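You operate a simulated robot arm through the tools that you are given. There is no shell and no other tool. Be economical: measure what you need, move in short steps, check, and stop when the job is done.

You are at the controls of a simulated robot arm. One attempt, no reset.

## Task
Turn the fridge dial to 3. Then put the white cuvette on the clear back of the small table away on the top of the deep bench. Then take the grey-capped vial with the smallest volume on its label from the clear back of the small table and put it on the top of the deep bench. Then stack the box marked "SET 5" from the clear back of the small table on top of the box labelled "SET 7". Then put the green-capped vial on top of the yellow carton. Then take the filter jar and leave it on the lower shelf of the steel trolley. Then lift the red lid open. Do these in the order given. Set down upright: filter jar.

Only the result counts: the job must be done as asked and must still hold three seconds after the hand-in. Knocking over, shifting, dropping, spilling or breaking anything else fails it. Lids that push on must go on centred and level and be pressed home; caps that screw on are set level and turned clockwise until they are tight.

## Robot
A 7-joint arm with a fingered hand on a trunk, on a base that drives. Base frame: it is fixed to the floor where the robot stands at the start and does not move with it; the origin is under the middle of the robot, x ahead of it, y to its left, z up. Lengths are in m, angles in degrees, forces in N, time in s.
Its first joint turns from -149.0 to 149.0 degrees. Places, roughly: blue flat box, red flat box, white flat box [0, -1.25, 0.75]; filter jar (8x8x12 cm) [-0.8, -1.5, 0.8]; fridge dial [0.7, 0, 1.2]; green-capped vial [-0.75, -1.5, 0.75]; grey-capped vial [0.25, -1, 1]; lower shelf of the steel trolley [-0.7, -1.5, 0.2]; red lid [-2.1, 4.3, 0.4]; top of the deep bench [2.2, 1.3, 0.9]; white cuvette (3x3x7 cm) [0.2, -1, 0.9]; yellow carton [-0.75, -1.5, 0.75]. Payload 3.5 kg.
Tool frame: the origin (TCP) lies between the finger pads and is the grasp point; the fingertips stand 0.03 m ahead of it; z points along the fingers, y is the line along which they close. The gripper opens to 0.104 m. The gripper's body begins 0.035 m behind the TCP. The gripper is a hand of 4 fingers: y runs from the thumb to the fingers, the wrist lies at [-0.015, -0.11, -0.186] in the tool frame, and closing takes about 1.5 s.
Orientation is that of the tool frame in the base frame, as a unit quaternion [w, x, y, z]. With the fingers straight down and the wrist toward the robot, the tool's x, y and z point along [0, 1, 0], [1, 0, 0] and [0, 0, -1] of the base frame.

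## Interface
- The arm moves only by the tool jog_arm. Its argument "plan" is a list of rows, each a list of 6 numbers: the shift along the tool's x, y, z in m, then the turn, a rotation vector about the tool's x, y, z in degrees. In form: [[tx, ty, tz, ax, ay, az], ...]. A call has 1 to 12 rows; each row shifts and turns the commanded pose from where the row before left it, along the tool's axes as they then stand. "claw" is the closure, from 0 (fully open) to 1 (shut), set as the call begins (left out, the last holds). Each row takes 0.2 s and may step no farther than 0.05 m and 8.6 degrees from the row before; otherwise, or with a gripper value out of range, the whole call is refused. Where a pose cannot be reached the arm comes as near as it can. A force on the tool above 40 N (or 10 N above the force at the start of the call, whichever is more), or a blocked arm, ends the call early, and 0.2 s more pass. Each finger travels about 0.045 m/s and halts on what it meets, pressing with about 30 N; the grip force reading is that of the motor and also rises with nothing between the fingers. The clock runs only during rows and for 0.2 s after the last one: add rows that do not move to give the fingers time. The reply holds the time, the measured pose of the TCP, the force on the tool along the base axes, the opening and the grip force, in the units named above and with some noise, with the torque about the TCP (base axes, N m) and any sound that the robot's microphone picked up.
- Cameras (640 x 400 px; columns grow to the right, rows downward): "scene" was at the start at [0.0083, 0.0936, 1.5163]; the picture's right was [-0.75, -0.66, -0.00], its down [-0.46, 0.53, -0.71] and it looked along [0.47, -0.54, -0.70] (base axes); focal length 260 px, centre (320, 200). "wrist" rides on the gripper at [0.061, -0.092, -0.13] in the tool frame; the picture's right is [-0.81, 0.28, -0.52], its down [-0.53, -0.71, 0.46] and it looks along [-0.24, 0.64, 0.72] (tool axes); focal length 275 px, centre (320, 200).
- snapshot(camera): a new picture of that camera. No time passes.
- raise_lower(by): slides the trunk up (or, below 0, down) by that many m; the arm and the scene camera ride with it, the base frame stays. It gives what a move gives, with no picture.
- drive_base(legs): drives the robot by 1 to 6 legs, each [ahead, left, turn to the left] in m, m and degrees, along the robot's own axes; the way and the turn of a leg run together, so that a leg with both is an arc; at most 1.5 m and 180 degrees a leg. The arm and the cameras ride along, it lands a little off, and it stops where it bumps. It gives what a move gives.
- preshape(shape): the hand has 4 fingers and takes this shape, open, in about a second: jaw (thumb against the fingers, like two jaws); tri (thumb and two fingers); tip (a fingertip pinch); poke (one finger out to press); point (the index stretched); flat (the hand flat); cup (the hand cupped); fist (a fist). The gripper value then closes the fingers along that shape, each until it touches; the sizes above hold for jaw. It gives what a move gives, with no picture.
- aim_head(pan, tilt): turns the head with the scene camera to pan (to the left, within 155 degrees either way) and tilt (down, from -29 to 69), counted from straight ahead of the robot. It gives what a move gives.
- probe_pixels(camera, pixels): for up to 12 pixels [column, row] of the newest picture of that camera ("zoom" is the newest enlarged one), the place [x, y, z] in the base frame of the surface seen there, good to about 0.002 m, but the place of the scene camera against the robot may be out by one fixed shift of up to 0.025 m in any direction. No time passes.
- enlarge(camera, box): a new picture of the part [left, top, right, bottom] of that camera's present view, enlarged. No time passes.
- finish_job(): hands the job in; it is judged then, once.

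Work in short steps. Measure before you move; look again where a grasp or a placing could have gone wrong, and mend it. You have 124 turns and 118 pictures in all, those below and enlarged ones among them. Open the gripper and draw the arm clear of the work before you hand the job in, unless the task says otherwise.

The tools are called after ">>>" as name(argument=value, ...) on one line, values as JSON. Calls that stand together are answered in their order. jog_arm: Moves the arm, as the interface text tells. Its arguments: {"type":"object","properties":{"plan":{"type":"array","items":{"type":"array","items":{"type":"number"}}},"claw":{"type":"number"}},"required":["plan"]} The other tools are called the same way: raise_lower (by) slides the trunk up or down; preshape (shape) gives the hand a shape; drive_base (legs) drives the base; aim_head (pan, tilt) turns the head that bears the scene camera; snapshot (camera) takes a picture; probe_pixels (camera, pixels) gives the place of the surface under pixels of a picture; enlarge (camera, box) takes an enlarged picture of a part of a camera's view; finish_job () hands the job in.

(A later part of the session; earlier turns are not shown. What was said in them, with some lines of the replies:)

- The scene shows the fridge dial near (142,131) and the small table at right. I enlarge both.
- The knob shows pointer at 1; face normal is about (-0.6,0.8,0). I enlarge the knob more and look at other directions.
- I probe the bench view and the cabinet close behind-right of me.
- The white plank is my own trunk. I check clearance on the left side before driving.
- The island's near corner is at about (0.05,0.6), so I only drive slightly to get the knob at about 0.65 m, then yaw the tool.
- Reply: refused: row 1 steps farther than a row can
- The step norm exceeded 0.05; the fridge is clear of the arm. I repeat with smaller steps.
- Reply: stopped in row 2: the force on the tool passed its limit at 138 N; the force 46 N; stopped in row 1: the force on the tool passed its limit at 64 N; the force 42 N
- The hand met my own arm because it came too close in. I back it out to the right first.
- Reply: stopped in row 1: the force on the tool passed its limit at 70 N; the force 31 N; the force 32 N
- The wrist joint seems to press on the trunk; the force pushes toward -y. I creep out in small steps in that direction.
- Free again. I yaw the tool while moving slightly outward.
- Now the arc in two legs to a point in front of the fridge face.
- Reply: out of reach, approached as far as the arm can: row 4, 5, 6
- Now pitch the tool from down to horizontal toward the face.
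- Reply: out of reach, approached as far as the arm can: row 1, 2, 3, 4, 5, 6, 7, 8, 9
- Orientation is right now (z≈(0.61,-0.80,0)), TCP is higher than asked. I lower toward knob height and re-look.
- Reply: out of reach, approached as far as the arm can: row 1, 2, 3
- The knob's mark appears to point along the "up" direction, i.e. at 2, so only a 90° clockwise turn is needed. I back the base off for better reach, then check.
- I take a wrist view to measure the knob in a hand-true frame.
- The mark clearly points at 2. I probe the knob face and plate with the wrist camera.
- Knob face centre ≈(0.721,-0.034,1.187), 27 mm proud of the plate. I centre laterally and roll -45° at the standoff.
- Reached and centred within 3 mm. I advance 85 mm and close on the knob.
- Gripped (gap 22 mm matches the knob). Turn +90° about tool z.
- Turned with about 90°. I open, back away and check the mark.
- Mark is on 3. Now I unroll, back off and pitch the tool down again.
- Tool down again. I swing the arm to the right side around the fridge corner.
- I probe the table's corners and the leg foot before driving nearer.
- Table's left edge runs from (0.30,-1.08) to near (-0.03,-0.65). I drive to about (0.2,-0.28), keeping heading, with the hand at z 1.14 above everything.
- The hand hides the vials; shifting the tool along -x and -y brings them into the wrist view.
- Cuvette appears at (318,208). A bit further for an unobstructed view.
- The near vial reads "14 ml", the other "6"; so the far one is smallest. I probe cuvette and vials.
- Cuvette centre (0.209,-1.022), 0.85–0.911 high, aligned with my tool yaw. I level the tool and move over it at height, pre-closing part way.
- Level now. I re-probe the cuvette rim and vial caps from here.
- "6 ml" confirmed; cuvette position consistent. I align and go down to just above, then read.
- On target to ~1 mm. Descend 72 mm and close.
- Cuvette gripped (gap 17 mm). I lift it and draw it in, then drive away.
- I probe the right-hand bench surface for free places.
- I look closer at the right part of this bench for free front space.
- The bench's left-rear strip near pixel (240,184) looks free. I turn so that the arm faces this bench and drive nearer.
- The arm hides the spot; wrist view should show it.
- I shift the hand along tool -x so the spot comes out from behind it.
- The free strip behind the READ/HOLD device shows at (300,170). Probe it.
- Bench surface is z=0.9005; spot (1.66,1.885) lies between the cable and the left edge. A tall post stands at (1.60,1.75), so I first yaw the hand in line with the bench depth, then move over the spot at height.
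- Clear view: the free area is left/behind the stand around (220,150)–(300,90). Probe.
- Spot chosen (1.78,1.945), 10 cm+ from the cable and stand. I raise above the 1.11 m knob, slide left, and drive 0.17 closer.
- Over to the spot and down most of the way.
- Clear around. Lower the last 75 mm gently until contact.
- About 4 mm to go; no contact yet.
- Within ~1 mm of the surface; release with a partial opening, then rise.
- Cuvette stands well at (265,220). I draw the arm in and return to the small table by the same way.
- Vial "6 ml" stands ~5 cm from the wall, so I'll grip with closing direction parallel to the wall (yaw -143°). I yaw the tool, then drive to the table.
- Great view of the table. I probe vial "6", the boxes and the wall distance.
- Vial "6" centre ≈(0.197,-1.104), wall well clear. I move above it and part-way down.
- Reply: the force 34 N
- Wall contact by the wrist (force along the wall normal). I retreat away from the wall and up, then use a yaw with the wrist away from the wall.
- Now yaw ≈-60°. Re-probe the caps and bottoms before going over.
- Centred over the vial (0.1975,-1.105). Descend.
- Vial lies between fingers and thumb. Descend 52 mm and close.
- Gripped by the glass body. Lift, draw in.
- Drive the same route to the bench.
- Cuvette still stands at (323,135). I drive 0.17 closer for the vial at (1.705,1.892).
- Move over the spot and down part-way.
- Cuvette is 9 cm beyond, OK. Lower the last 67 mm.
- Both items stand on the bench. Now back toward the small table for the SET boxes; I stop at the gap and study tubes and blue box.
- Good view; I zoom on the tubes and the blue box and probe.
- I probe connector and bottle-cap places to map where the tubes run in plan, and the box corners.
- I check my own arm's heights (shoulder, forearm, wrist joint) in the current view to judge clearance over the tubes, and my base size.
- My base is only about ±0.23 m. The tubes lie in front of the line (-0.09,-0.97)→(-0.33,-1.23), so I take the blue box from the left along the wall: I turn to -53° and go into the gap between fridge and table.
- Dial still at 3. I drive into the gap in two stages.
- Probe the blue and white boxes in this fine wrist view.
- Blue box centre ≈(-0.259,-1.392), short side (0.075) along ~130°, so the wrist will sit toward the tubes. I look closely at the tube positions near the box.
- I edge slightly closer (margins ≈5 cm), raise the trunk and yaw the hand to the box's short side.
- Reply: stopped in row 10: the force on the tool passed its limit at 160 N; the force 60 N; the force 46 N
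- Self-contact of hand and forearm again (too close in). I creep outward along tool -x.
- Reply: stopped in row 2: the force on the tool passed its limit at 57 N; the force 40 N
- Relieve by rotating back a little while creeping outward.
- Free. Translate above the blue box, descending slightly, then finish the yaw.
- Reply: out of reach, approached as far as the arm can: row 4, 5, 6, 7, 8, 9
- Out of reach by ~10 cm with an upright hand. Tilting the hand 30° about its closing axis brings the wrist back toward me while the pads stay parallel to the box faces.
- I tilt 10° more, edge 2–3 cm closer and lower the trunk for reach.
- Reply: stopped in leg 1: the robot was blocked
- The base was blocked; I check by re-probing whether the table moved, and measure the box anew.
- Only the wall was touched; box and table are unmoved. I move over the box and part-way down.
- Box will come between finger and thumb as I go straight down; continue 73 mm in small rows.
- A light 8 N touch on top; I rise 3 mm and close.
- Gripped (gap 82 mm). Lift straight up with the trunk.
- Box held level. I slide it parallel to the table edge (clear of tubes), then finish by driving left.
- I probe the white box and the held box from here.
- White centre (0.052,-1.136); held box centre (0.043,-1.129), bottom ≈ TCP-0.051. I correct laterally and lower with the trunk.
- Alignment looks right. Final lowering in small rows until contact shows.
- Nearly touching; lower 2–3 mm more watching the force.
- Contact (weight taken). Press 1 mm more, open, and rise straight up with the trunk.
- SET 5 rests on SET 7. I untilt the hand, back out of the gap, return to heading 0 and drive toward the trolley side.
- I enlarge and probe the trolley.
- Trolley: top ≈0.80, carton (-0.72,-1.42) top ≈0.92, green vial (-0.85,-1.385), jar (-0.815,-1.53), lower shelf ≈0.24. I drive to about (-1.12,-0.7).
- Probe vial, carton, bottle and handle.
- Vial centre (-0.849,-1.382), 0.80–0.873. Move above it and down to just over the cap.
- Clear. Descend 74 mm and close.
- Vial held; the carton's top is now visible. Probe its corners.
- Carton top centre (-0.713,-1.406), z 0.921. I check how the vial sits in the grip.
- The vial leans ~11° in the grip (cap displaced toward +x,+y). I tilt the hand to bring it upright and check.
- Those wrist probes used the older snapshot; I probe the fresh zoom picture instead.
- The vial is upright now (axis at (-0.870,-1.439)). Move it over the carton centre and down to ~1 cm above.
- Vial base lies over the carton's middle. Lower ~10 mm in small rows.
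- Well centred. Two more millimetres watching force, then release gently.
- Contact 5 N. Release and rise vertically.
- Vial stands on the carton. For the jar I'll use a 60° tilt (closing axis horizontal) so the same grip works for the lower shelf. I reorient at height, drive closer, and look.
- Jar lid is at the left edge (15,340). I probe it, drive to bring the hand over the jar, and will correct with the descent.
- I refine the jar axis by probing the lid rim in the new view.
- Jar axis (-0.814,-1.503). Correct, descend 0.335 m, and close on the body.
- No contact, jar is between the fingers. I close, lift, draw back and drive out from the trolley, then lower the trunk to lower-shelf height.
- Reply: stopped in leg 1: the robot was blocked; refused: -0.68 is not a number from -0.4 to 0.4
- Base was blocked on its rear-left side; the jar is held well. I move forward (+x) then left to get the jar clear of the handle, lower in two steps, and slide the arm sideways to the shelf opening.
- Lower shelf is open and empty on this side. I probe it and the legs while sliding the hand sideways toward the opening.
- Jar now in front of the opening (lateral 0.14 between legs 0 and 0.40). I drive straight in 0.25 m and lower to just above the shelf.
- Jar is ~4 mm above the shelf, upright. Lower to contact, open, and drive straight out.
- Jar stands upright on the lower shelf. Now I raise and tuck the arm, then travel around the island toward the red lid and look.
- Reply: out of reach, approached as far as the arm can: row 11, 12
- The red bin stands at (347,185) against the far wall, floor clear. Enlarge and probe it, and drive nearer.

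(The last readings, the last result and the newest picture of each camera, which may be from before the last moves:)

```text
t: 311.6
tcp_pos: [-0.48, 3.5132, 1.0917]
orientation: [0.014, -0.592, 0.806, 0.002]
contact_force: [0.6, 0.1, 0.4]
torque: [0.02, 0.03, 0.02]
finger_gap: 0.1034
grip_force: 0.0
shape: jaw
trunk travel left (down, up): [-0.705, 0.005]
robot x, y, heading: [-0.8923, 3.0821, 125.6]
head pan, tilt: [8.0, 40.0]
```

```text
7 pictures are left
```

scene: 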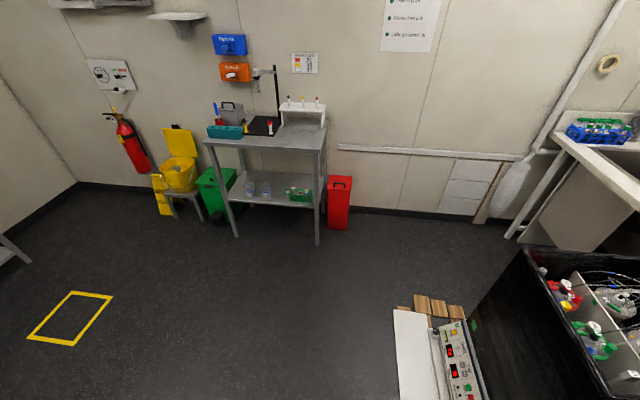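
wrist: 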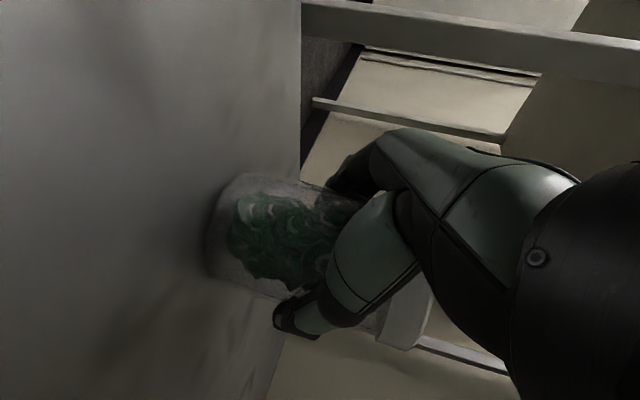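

The bin lid has a U-handle near its front edge, hinge at the wall side. I drive to its front, turn so the arm faces it, yaw the hand in line with the lid depth, and take a wrist view.

>>> drive_base(legs=[[0.57, 0.34, 0], [0, 0, 90], [-0.1, -0.25, 0]])

>>> jog_arm(plan=[[0, 0, 0, 0, 0, 8.5], [0, 0, 0, 0, 0, 8.5], [0, 0, 0, 0, 0, 8.5], [0, 0, 0, 0, 0, 8.5], [0, 0, 0, 0, 0, 8.5], [0, 0, 0, 0, 0, 8.5], [0, 0, 0, 0, 0, 8.5], [0, 0, 0, 0, 0, 8.5]])

>>> jog_arm(plan=[[0, 0, 0, 0, 0, 8.4], [0, 0, 0, 0, 0, 8.4], [0, 0, 0, 0, 0, 8.4], [0, 0, 0, 0, 0, 8.4], [0, 0, 0, 0, 0, 8.4], [0, 0, 0, 0, 0, 8.4], [0, 0, 0, 0, 0, 8.4]])

>>> raise_lower(by=-0.3)

>>> snapshot(camera="wrist")

```text
t: 320.6
tcp_pos: [-1.9817, 4.0233, 1.0922]
orientation: [-0.008, 0.988, -0.156, -0.01]
contact_force: [-0.4, 0.6, 0.8]
torque: [-0.01, -0.01, 0.01]
finger_gap: 0.1035
grip_force: 0.0
shape: jaw
trunk travel left (down, up): [-0.705, 0.005]
robot x, y, heading: [-1.5551, 3.607, -144.9]
head pan, tilt: [8.0, 40.0]
```

```text
t: 322.4
tcp_pos: [-1.9809, 4.0212, 1.0917]
orientation: [-0.001, 0.731, -0.682, -0.013]
contact_force: [-0.1, -0.3, 0.0]
torque: [-0.02, -0.01, 0.02]
finger_gap: 0.1037
grip_force: 0.1
shape: jaw
trunk travel left (down, up): [-0.705, 0.005]
robot x, y, heading: [-1.5532, 3.6072, -144.8]
head pan, tilt: [8.0, 40.0]
```

```text
t: 324.0
tcp_pos: [-1.9821, 4.0218, 1.0923]
orientation: [-0.006, -0.301, 0.953, 0.013]
contact_force: [0.4, 0.0, -0.5]
torque: [0.02, 0.0, -0.03]
finger_gap: 0.1036
grip_force: 0.2
shape: jaw
trunk travel left (down, up): [-0.705, 0.005]
robot x, y, heading: [-1.5506, 3.6107, -144.5]
head pan, tilt: [8.0, 40.0]
```

```text
t: 327.0
tcp_pos: [-1.9826, 4.0227, 0.7921]
orientation: [-0.005, -0.303, 0.953, 0.012]
contact_force: [-0.2, -0.8, 0.3]
torque: [0.02, 0.0, -0.02]
finger_gap: 0.1038
grip_force: 0.1
shape: jaw
trunk travel left (down, up): [-0.405, 0.305]
robot x, y, heading: [-1.5558, 3.6061, -144.8]
head pan, tilt: [8.0, 40.0]
```

```text
6 pictures are left
```

wrist: 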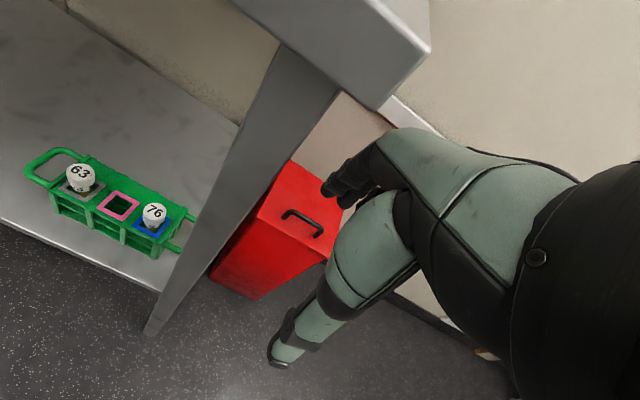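

The shelf's corner is close on the left. I probe handle, lid corners and the shelf corner.

>>> probe_pixels(camera="wrist", pixels=[[286, 213], [303, 220], [320, 231], [258, 219], [327, 259], [293, 163], [303, 240], [300, 200], [372, 107], [428, 50], [250, 200], [340, 205]])

>>> enlarge(camera="wrist", box=[240, 150, 368, 270])

```text
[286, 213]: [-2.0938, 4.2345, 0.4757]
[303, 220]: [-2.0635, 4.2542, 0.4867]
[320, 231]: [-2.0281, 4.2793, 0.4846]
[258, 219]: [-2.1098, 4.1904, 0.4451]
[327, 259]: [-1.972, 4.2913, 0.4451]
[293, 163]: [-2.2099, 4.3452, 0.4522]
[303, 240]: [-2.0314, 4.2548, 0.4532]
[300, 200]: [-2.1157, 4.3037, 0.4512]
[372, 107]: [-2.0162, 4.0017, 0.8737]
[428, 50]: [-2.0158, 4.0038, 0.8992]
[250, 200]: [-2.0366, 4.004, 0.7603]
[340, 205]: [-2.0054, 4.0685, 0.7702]
```

```text
3.33 times, centred on (304, 210) of wrist
```

zoom: 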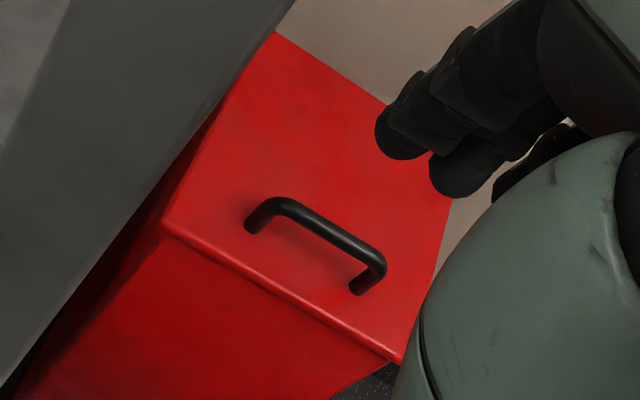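

Handle bar centre (-2.061,4.257), top 0.487; lid 0.4515; shelf corner only 4 cm left of my hand. I shift right, then forward over the handle, then lower with the trunk.

>>> jog_arm(plan=[[-0.036, 0, 0, 0, 0, 0], [-0.0355, 0, 0, 0, 0, 0], [0, 0.04, 0, 0, 0, 0], [0, 0.04, 0, 0, 0, 0], [0, 0.04, 0, 0, 0, 0], [0, 0.04, 0, 0, 0, 0], [0, 0.04, 0, 0, 0, 0], [0, 0.0365, 0, 0, 0, 0]])

>>> raise_lower(by=-0.26)

>>> snapshot(camera="wrist")

```text
t: 328.8
tcp_pos: [-2.0608, 4.2572, 0.7974]
orientation: [-0.006, -0.302, 0.953, 0.012]
contact_force: [0.3, 0.6, 0.9]
torque: [-0.01, 0.02, 0.0]
finger_gap: 0.1037
grip_force: 0.0
shape: jaw
trunk travel left (down, up): [-0.405, 0.305]
robot x, y, heading: [-1.5545, 3.6106, -144.6]
head pan, tilt: [8.0, 40.0]
```

```text
t: 331.5
tcp_pos: [-2.06, 4.2569, 0.5366]
orientation: [-0.005, -0.302, 0.953, 0.013]
contact_force: [0.4, -0.2, -0.4]
torque: [-0.01, 0.0, 0.01]
finger_gap: 0.1037
grip_force: 0.1
shape: jaw
trunk travel left (down, up): [-0.145, 0.565]
robot x, y, heading: [-1.552, 3.6073, -144.8]
head pan, tilt: [8.0, 40.0]
```

```text
4 pictures are left
```

wrist: 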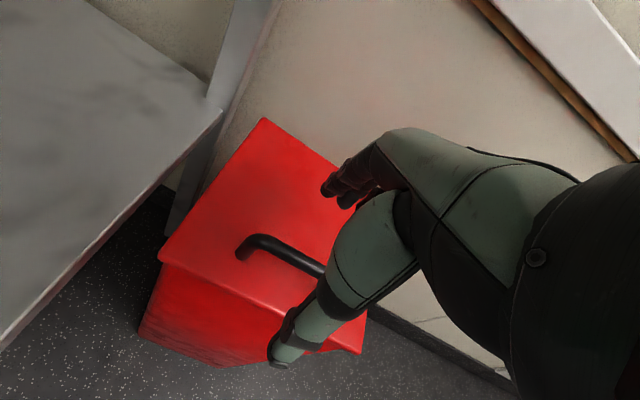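

Bar passes between fingers and thumb. Descend 48 mm, close on the bar; also probe the wall behind the lid.

>>> probe_pixels(camera="wrist", pixels=[[264, 120], [300, 138], [290, 100], [310, 110], [300, 60], [270, 255], [310, 270]])

>>> jog_arm(plan=[[0, 0, 0.03, 0, 0, 0], [0, 0, 0.018, 0, 0, 0], [0, 0, 0, 0, 0, 0]])

>>> jog_arm(plan=[[0, 0, 0, 0, 0, 0], [0, 0, 0, 0, 0, 0], [0, 0, 0, 0, 0, 0], [0, 0, 0, 0, 0, 0], [0, 0, 0, 0, 0, 0], [0, 0, 0, 0, 0, 0], [0, 0, 0, 0, 0, 0]], claw=1)

```text
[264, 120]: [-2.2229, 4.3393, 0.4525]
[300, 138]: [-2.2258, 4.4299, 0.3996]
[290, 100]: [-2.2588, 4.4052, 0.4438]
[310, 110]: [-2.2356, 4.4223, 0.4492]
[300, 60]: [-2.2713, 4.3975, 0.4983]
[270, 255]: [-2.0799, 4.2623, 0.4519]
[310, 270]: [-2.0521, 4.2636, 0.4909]
```

```text
t: 332.3
tcp_pos: [-2.0604, 4.2561, 0.4908]
orientation: [-0.005, -0.302, 0.953, 0.012]
contact_force: [0.2, -0.1, -0.3]
torque: [0.01, 0.02, 0.01]
finger_gap: 0.1039
grip_force: 0.1
shape: jaw
trunk travel left (down, up): [-0.145, 0.565]
robot x, y, heading: [-1.5541, 3.6044, -144.8]
head pan, tilt: [8.0, 40.0]
```

```text
t: 333.9
tcp_pos: [-2.0615, 4.2561, 0.4893]
orientation: [-0.006, -0.303, 0.953, 0.012]
contact_force: [1.1, -0.5, 0.5]
torque: [0.08, 0.06, 0.13]
finger_gap: 0.0
grip_force: 28.0
shape: jaw
trunk travel left (down, up): [-0.145, 0.565]
robot x, y, heading: [-1.5509, 3.6052, -144.8]
head pan, tilt: [8.0, 40.0]
```

Fingers fully closed (tips may have met beneath the bar, which would hook it). Wall is 7.5 cm behind the hinge. I lift along the lid's arc and look.

>>> jog_arm(plan=[[0, 0.0104, -0.0322, 0, 0, 0], [0, 0.0165, -0.0293, 0, 0, 0], [0, 0.0223, -0.0252, 0, 0, 0], [0, 0.0271, -0.02, 0, 0, 0], [0, 0.0306, -0.014, 0, 0, 0], [0, 0.0329, -0.0073, -7, 0, 0], [0, 0.0334, 0.0038, -8, 0, 0]])

>>> snapshot(camera="wrist")

```text
t: 335.5
tcp_pos: [-2.1595, 4.3964, 0.6213]
orientation: [-0.046, -0.3, 0.943, 0.135]
contact_force: [-1.9, -13.9, -17.7]
torque: [-1.73, -0.66, 0.14]
finger_gap: 0.0001
grip_force: 30.1
shape: jaw
trunk travel left (down, up): [-0.145, 0.565]
robot x, y, heading: [-1.5535, 3.6063, -144.8]
head pan, tilt: [8.0, 40.0]
```

```text
3 pictures are left
```

wrist: 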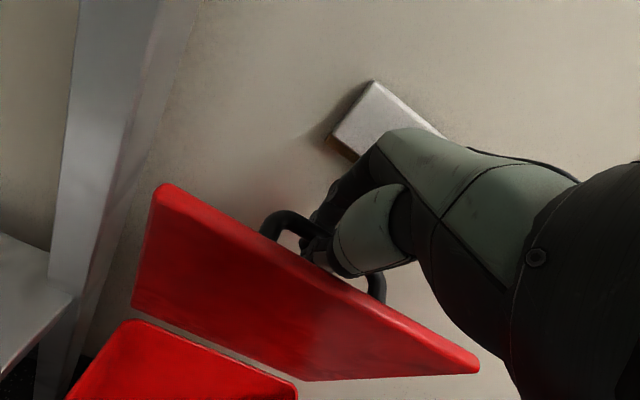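

Lid lifted to roughly vertical with the bar hooked. I push it further toward the wall in small steps.

>>> jog_arm(plan=[[0, 0.012, 0.005, -3, 0, 0], [0, 0.012, 0.006, -3, 0, 0], [0, 0.012, 0.007, -2, 0, 0], [0, 0.01, 0.008, 0, 0, 0], [0, 0, 0, 0, 0, 0]])

>>> snapshot(camera="wrist")

```text
t: 336.3
tcp_pos: [-2.1791, 4.4271, 0.6281]
orientation: [-0.069, -0.295, 0.931, 0.204]
contact_force: [8.8, -12.6, 22.9]
torque: [-2.99, -1.71, 0.16]
finger_gap: 0.0001
grip_force: 29.9
shape: jaw
trunk travel left (down, up): [-0.145, 0.565]
robot x, y, heading: [-1.5551, 3.6044, -144.6]
head pan, tilt: [8.0, 40.0]
stopped in row 4: the force on the tool passed its limit at 42 N (the readings are from after the stop); the commanded pose is now the measured one
```

```text
2 pictures are left
```

wrist: 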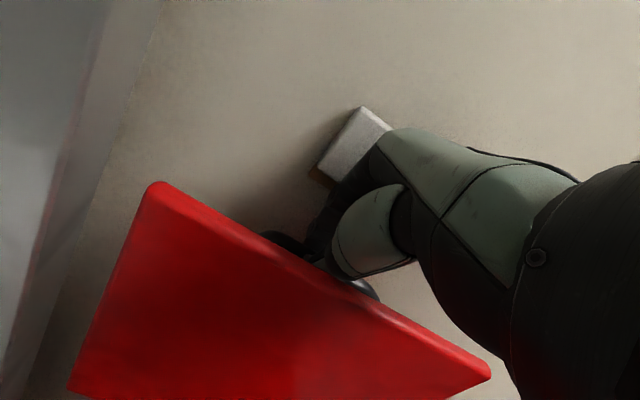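

Lid is past vertical (~94°), pressing at the wall. I open just enough to free the bar, withdraw straight up along the lid, then back away.

>>> jog_arm(plan=[[0, 0, 0, 0, 0, 0], [0, 0, 0, 0, 0, 0], [0, 0, 0, 0, 0, 0], [0, 0.0063, -0.0136, 0, 0, 0], [0, 0.0084, -0.0182, 0, 0, 0], [0, 0.0105, -0.0227, 0, 0, 0], [0, 0.0105, -0.0227, 0, 0, 0], [0, 0.0126, -0.0272, 0, 0, 0], [0, 0.0126, -0.0272, 0, 0, 0]], claw=0.82)

>>> snapshot(camera="wrist")

```text
t: 336.8
tcp_pos: [-2.1779, 4.4225, 0.6278]
orientation: [-0.069, -0.295, 0.931, 0.203]
contact_force: [19.3, -27.2, 11.2]
torque: [-0.5, -0.14, -0.75]
finger_gap: 0.0171
grip_force: 0.1
shape: jaw
trunk travel left (down, up): [-0.145, 0.565]
robot x, y, heading: [-1.5536, 3.605, -144.8]
head pan, tilt: [8.0, 40.0]
stopped in row 2: the force on the tool passed its limit at 44 N (the readings are from after the stop); the commanded pose is now the measured one
```

```text
1 pictures are left
```

wrist: 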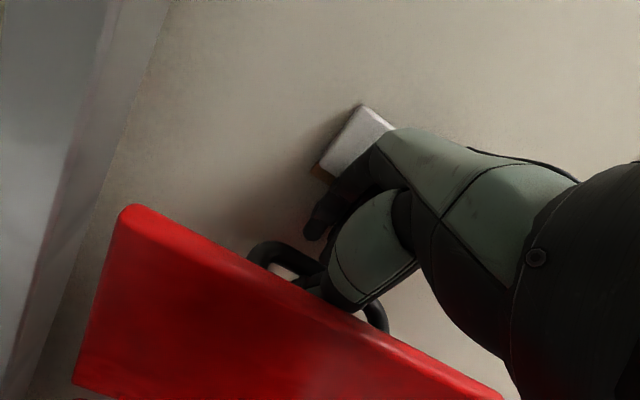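

The knuckles press the wall (33 N); fingers are freed. I ease off a few mm from the wall while rising, then withdraw up.

>>> jog_arm(plan=[[0, -0.0015, -0.0046, 0, 0, 0], [0, 0.0015, -0.0104, 0, 0, 0], [0, 0.0042, -0.0131, 0, 0, 0], [0, 0.0084, -0.0182, 0, 0, 0], [0, 0.0084, -0.0182, 0, 0, 0], [0, 0.0084, -0.0182, 0, 0, 0], [0, 0.0084, -0.0182, 0, 0, 0], [0, 0.0084, -0.0182, 0, 0, 0]])

>>> snapshot(camera="wrist")

```text
t: 338.6
tcp_pos: [-2.1751, 4.4202, 0.7515]
orientation: [-0.068, -0.295, 0.931, 0.205]
contact_force: [6.6, -8.6, -1.9]
torque: [0.14, 0.15, -0.14]
finger_gap: 0.0166
grip_force: 0.1
shape: jaw
trunk travel left (down, up): [-0.145, 0.565]
robot x, y, heading: [-1.5522, 3.6064, -145.0]
head pan, tilt: [8.0, 40.0]
```

```text
0 pictures are left
5 turns are left
```

wrist: 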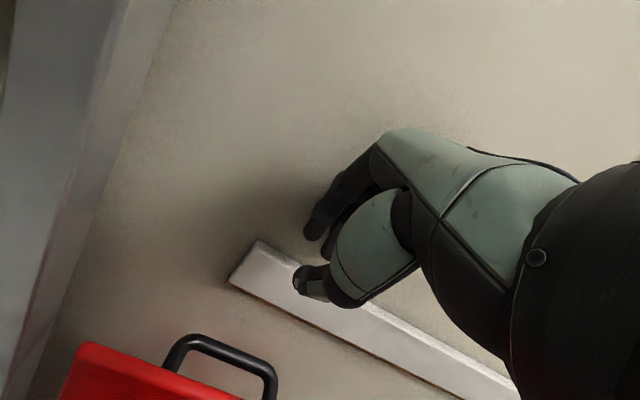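

The lid stays open, handle toward the wall. I probe its edge to know the angle.

>>> probe_pixels(camera="wrist", pixels=[[90, 350], [150, 372], [110, 385], [220, 345], [265, 365], [100, 345], [180, 345]])

```text
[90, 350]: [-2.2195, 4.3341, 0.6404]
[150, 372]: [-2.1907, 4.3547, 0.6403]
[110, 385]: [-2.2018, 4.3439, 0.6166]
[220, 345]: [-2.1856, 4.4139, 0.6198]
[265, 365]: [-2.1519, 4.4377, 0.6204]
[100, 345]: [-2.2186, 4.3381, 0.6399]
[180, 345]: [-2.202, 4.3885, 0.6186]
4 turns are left
```

Lid stands at about 90° with its handle beyond the hinge line, holding by itself. I withdraw up and away clear of it, opening the hand.

>>> jog_arm(plan=[[0, 0.012, -0.036, 0, 0, 0], [0, 0.012, -0.036, 0, 0, 0], [0, 0.012, -0.036, 0, 0, 0], [0, -0.0363, -0.0168, 0, 0, 0], [0, -0.0363, -0.0168, 0, 0, 0], [0, -0.0363, -0.0168, 0, 0, 0], [0, -0.0363, -0.0168, 0, 0, 0]])

>>> jog_arm(plan=[[0, 0, 0, 0, 0, 0], [0, 0, 0, 0, 0, 0], [0, 0, 0, 0, 0, 0], [0, 0, 0, 0, 0, 0], [0, 0, 0, 0, 0, 0]], claw=0)

```text
t: 340.2
tcp_pos: [-2.0636, 4.2644, 0.8576]
orientation: [-0.068, -0.296, 0.931, 0.203]
contact_force: [-1.5, 1.0, -0.1]
torque: [-0.04, -0.03, 0.01]
finger_gap: 0.0187
grip_force: 0.0
shape: jaw
out of reach, approached as far as the arm can: row 1, 2, 3
trunk travel left (down, up): [-0.145, 0.565]
robot x, y, heading: [-1.5542, 3.606, -144.5]
head pan, tilt: [8.0, 40.0]
```

```text
t: 341.4
tcp_pos: [-2.0642, 4.2632, 0.8589]
orientation: [-0.068, -0.295, 0.931, 0.203]
contact_force: [0.0, 0.4, -0.6]
torque: [-0.01, -0.02, 0.02]
finger_gap: 0.1039
grip_force: 0.1
shape: jaw
trunk travel left (down, up): [-0.145, 0.565]
robot x, y, heading: [-1.5567, 3.603, -144.4]
head pan, tilt: [8.0, 40.0]
3 turns are left
```

The hand is open and clear of the bin; everything is placed. I hand the job in.

>>> finish_job()

```text
The job is handed in.
```

I did all seven steps in the order given and handed the job in. I ran out of pictures before the end, so the lid was not seen again after I pulled the hand away.

- **Fridge dial:** its mark points at 3.
- **White cuvette:** it stands on the top of the deep bench.
- **Grey-capped vial:** I took the 6 ml one, the smaller of the two (the other reads 14 ml). It stands on the deep bench about 9 cm from the cuvette.
- **SET 5 box:** it rests on top of the SET 7 box.
- **Green-capped vial:** it stands upright on the yellow carton.
- **Filter jar:** it stands upright on the lower shelf of the steel trolley.
- **Red lid:** it last measured at about 90 degrees open and stood by itself once the fingers were off it. It had been pushed to about 94 degrees and came back a little on release.

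On the way the base touched the wall beside the small table. It was also stopped once by something near the trolley that I did not identify. In my later views nothing else looked moved or knocked over.
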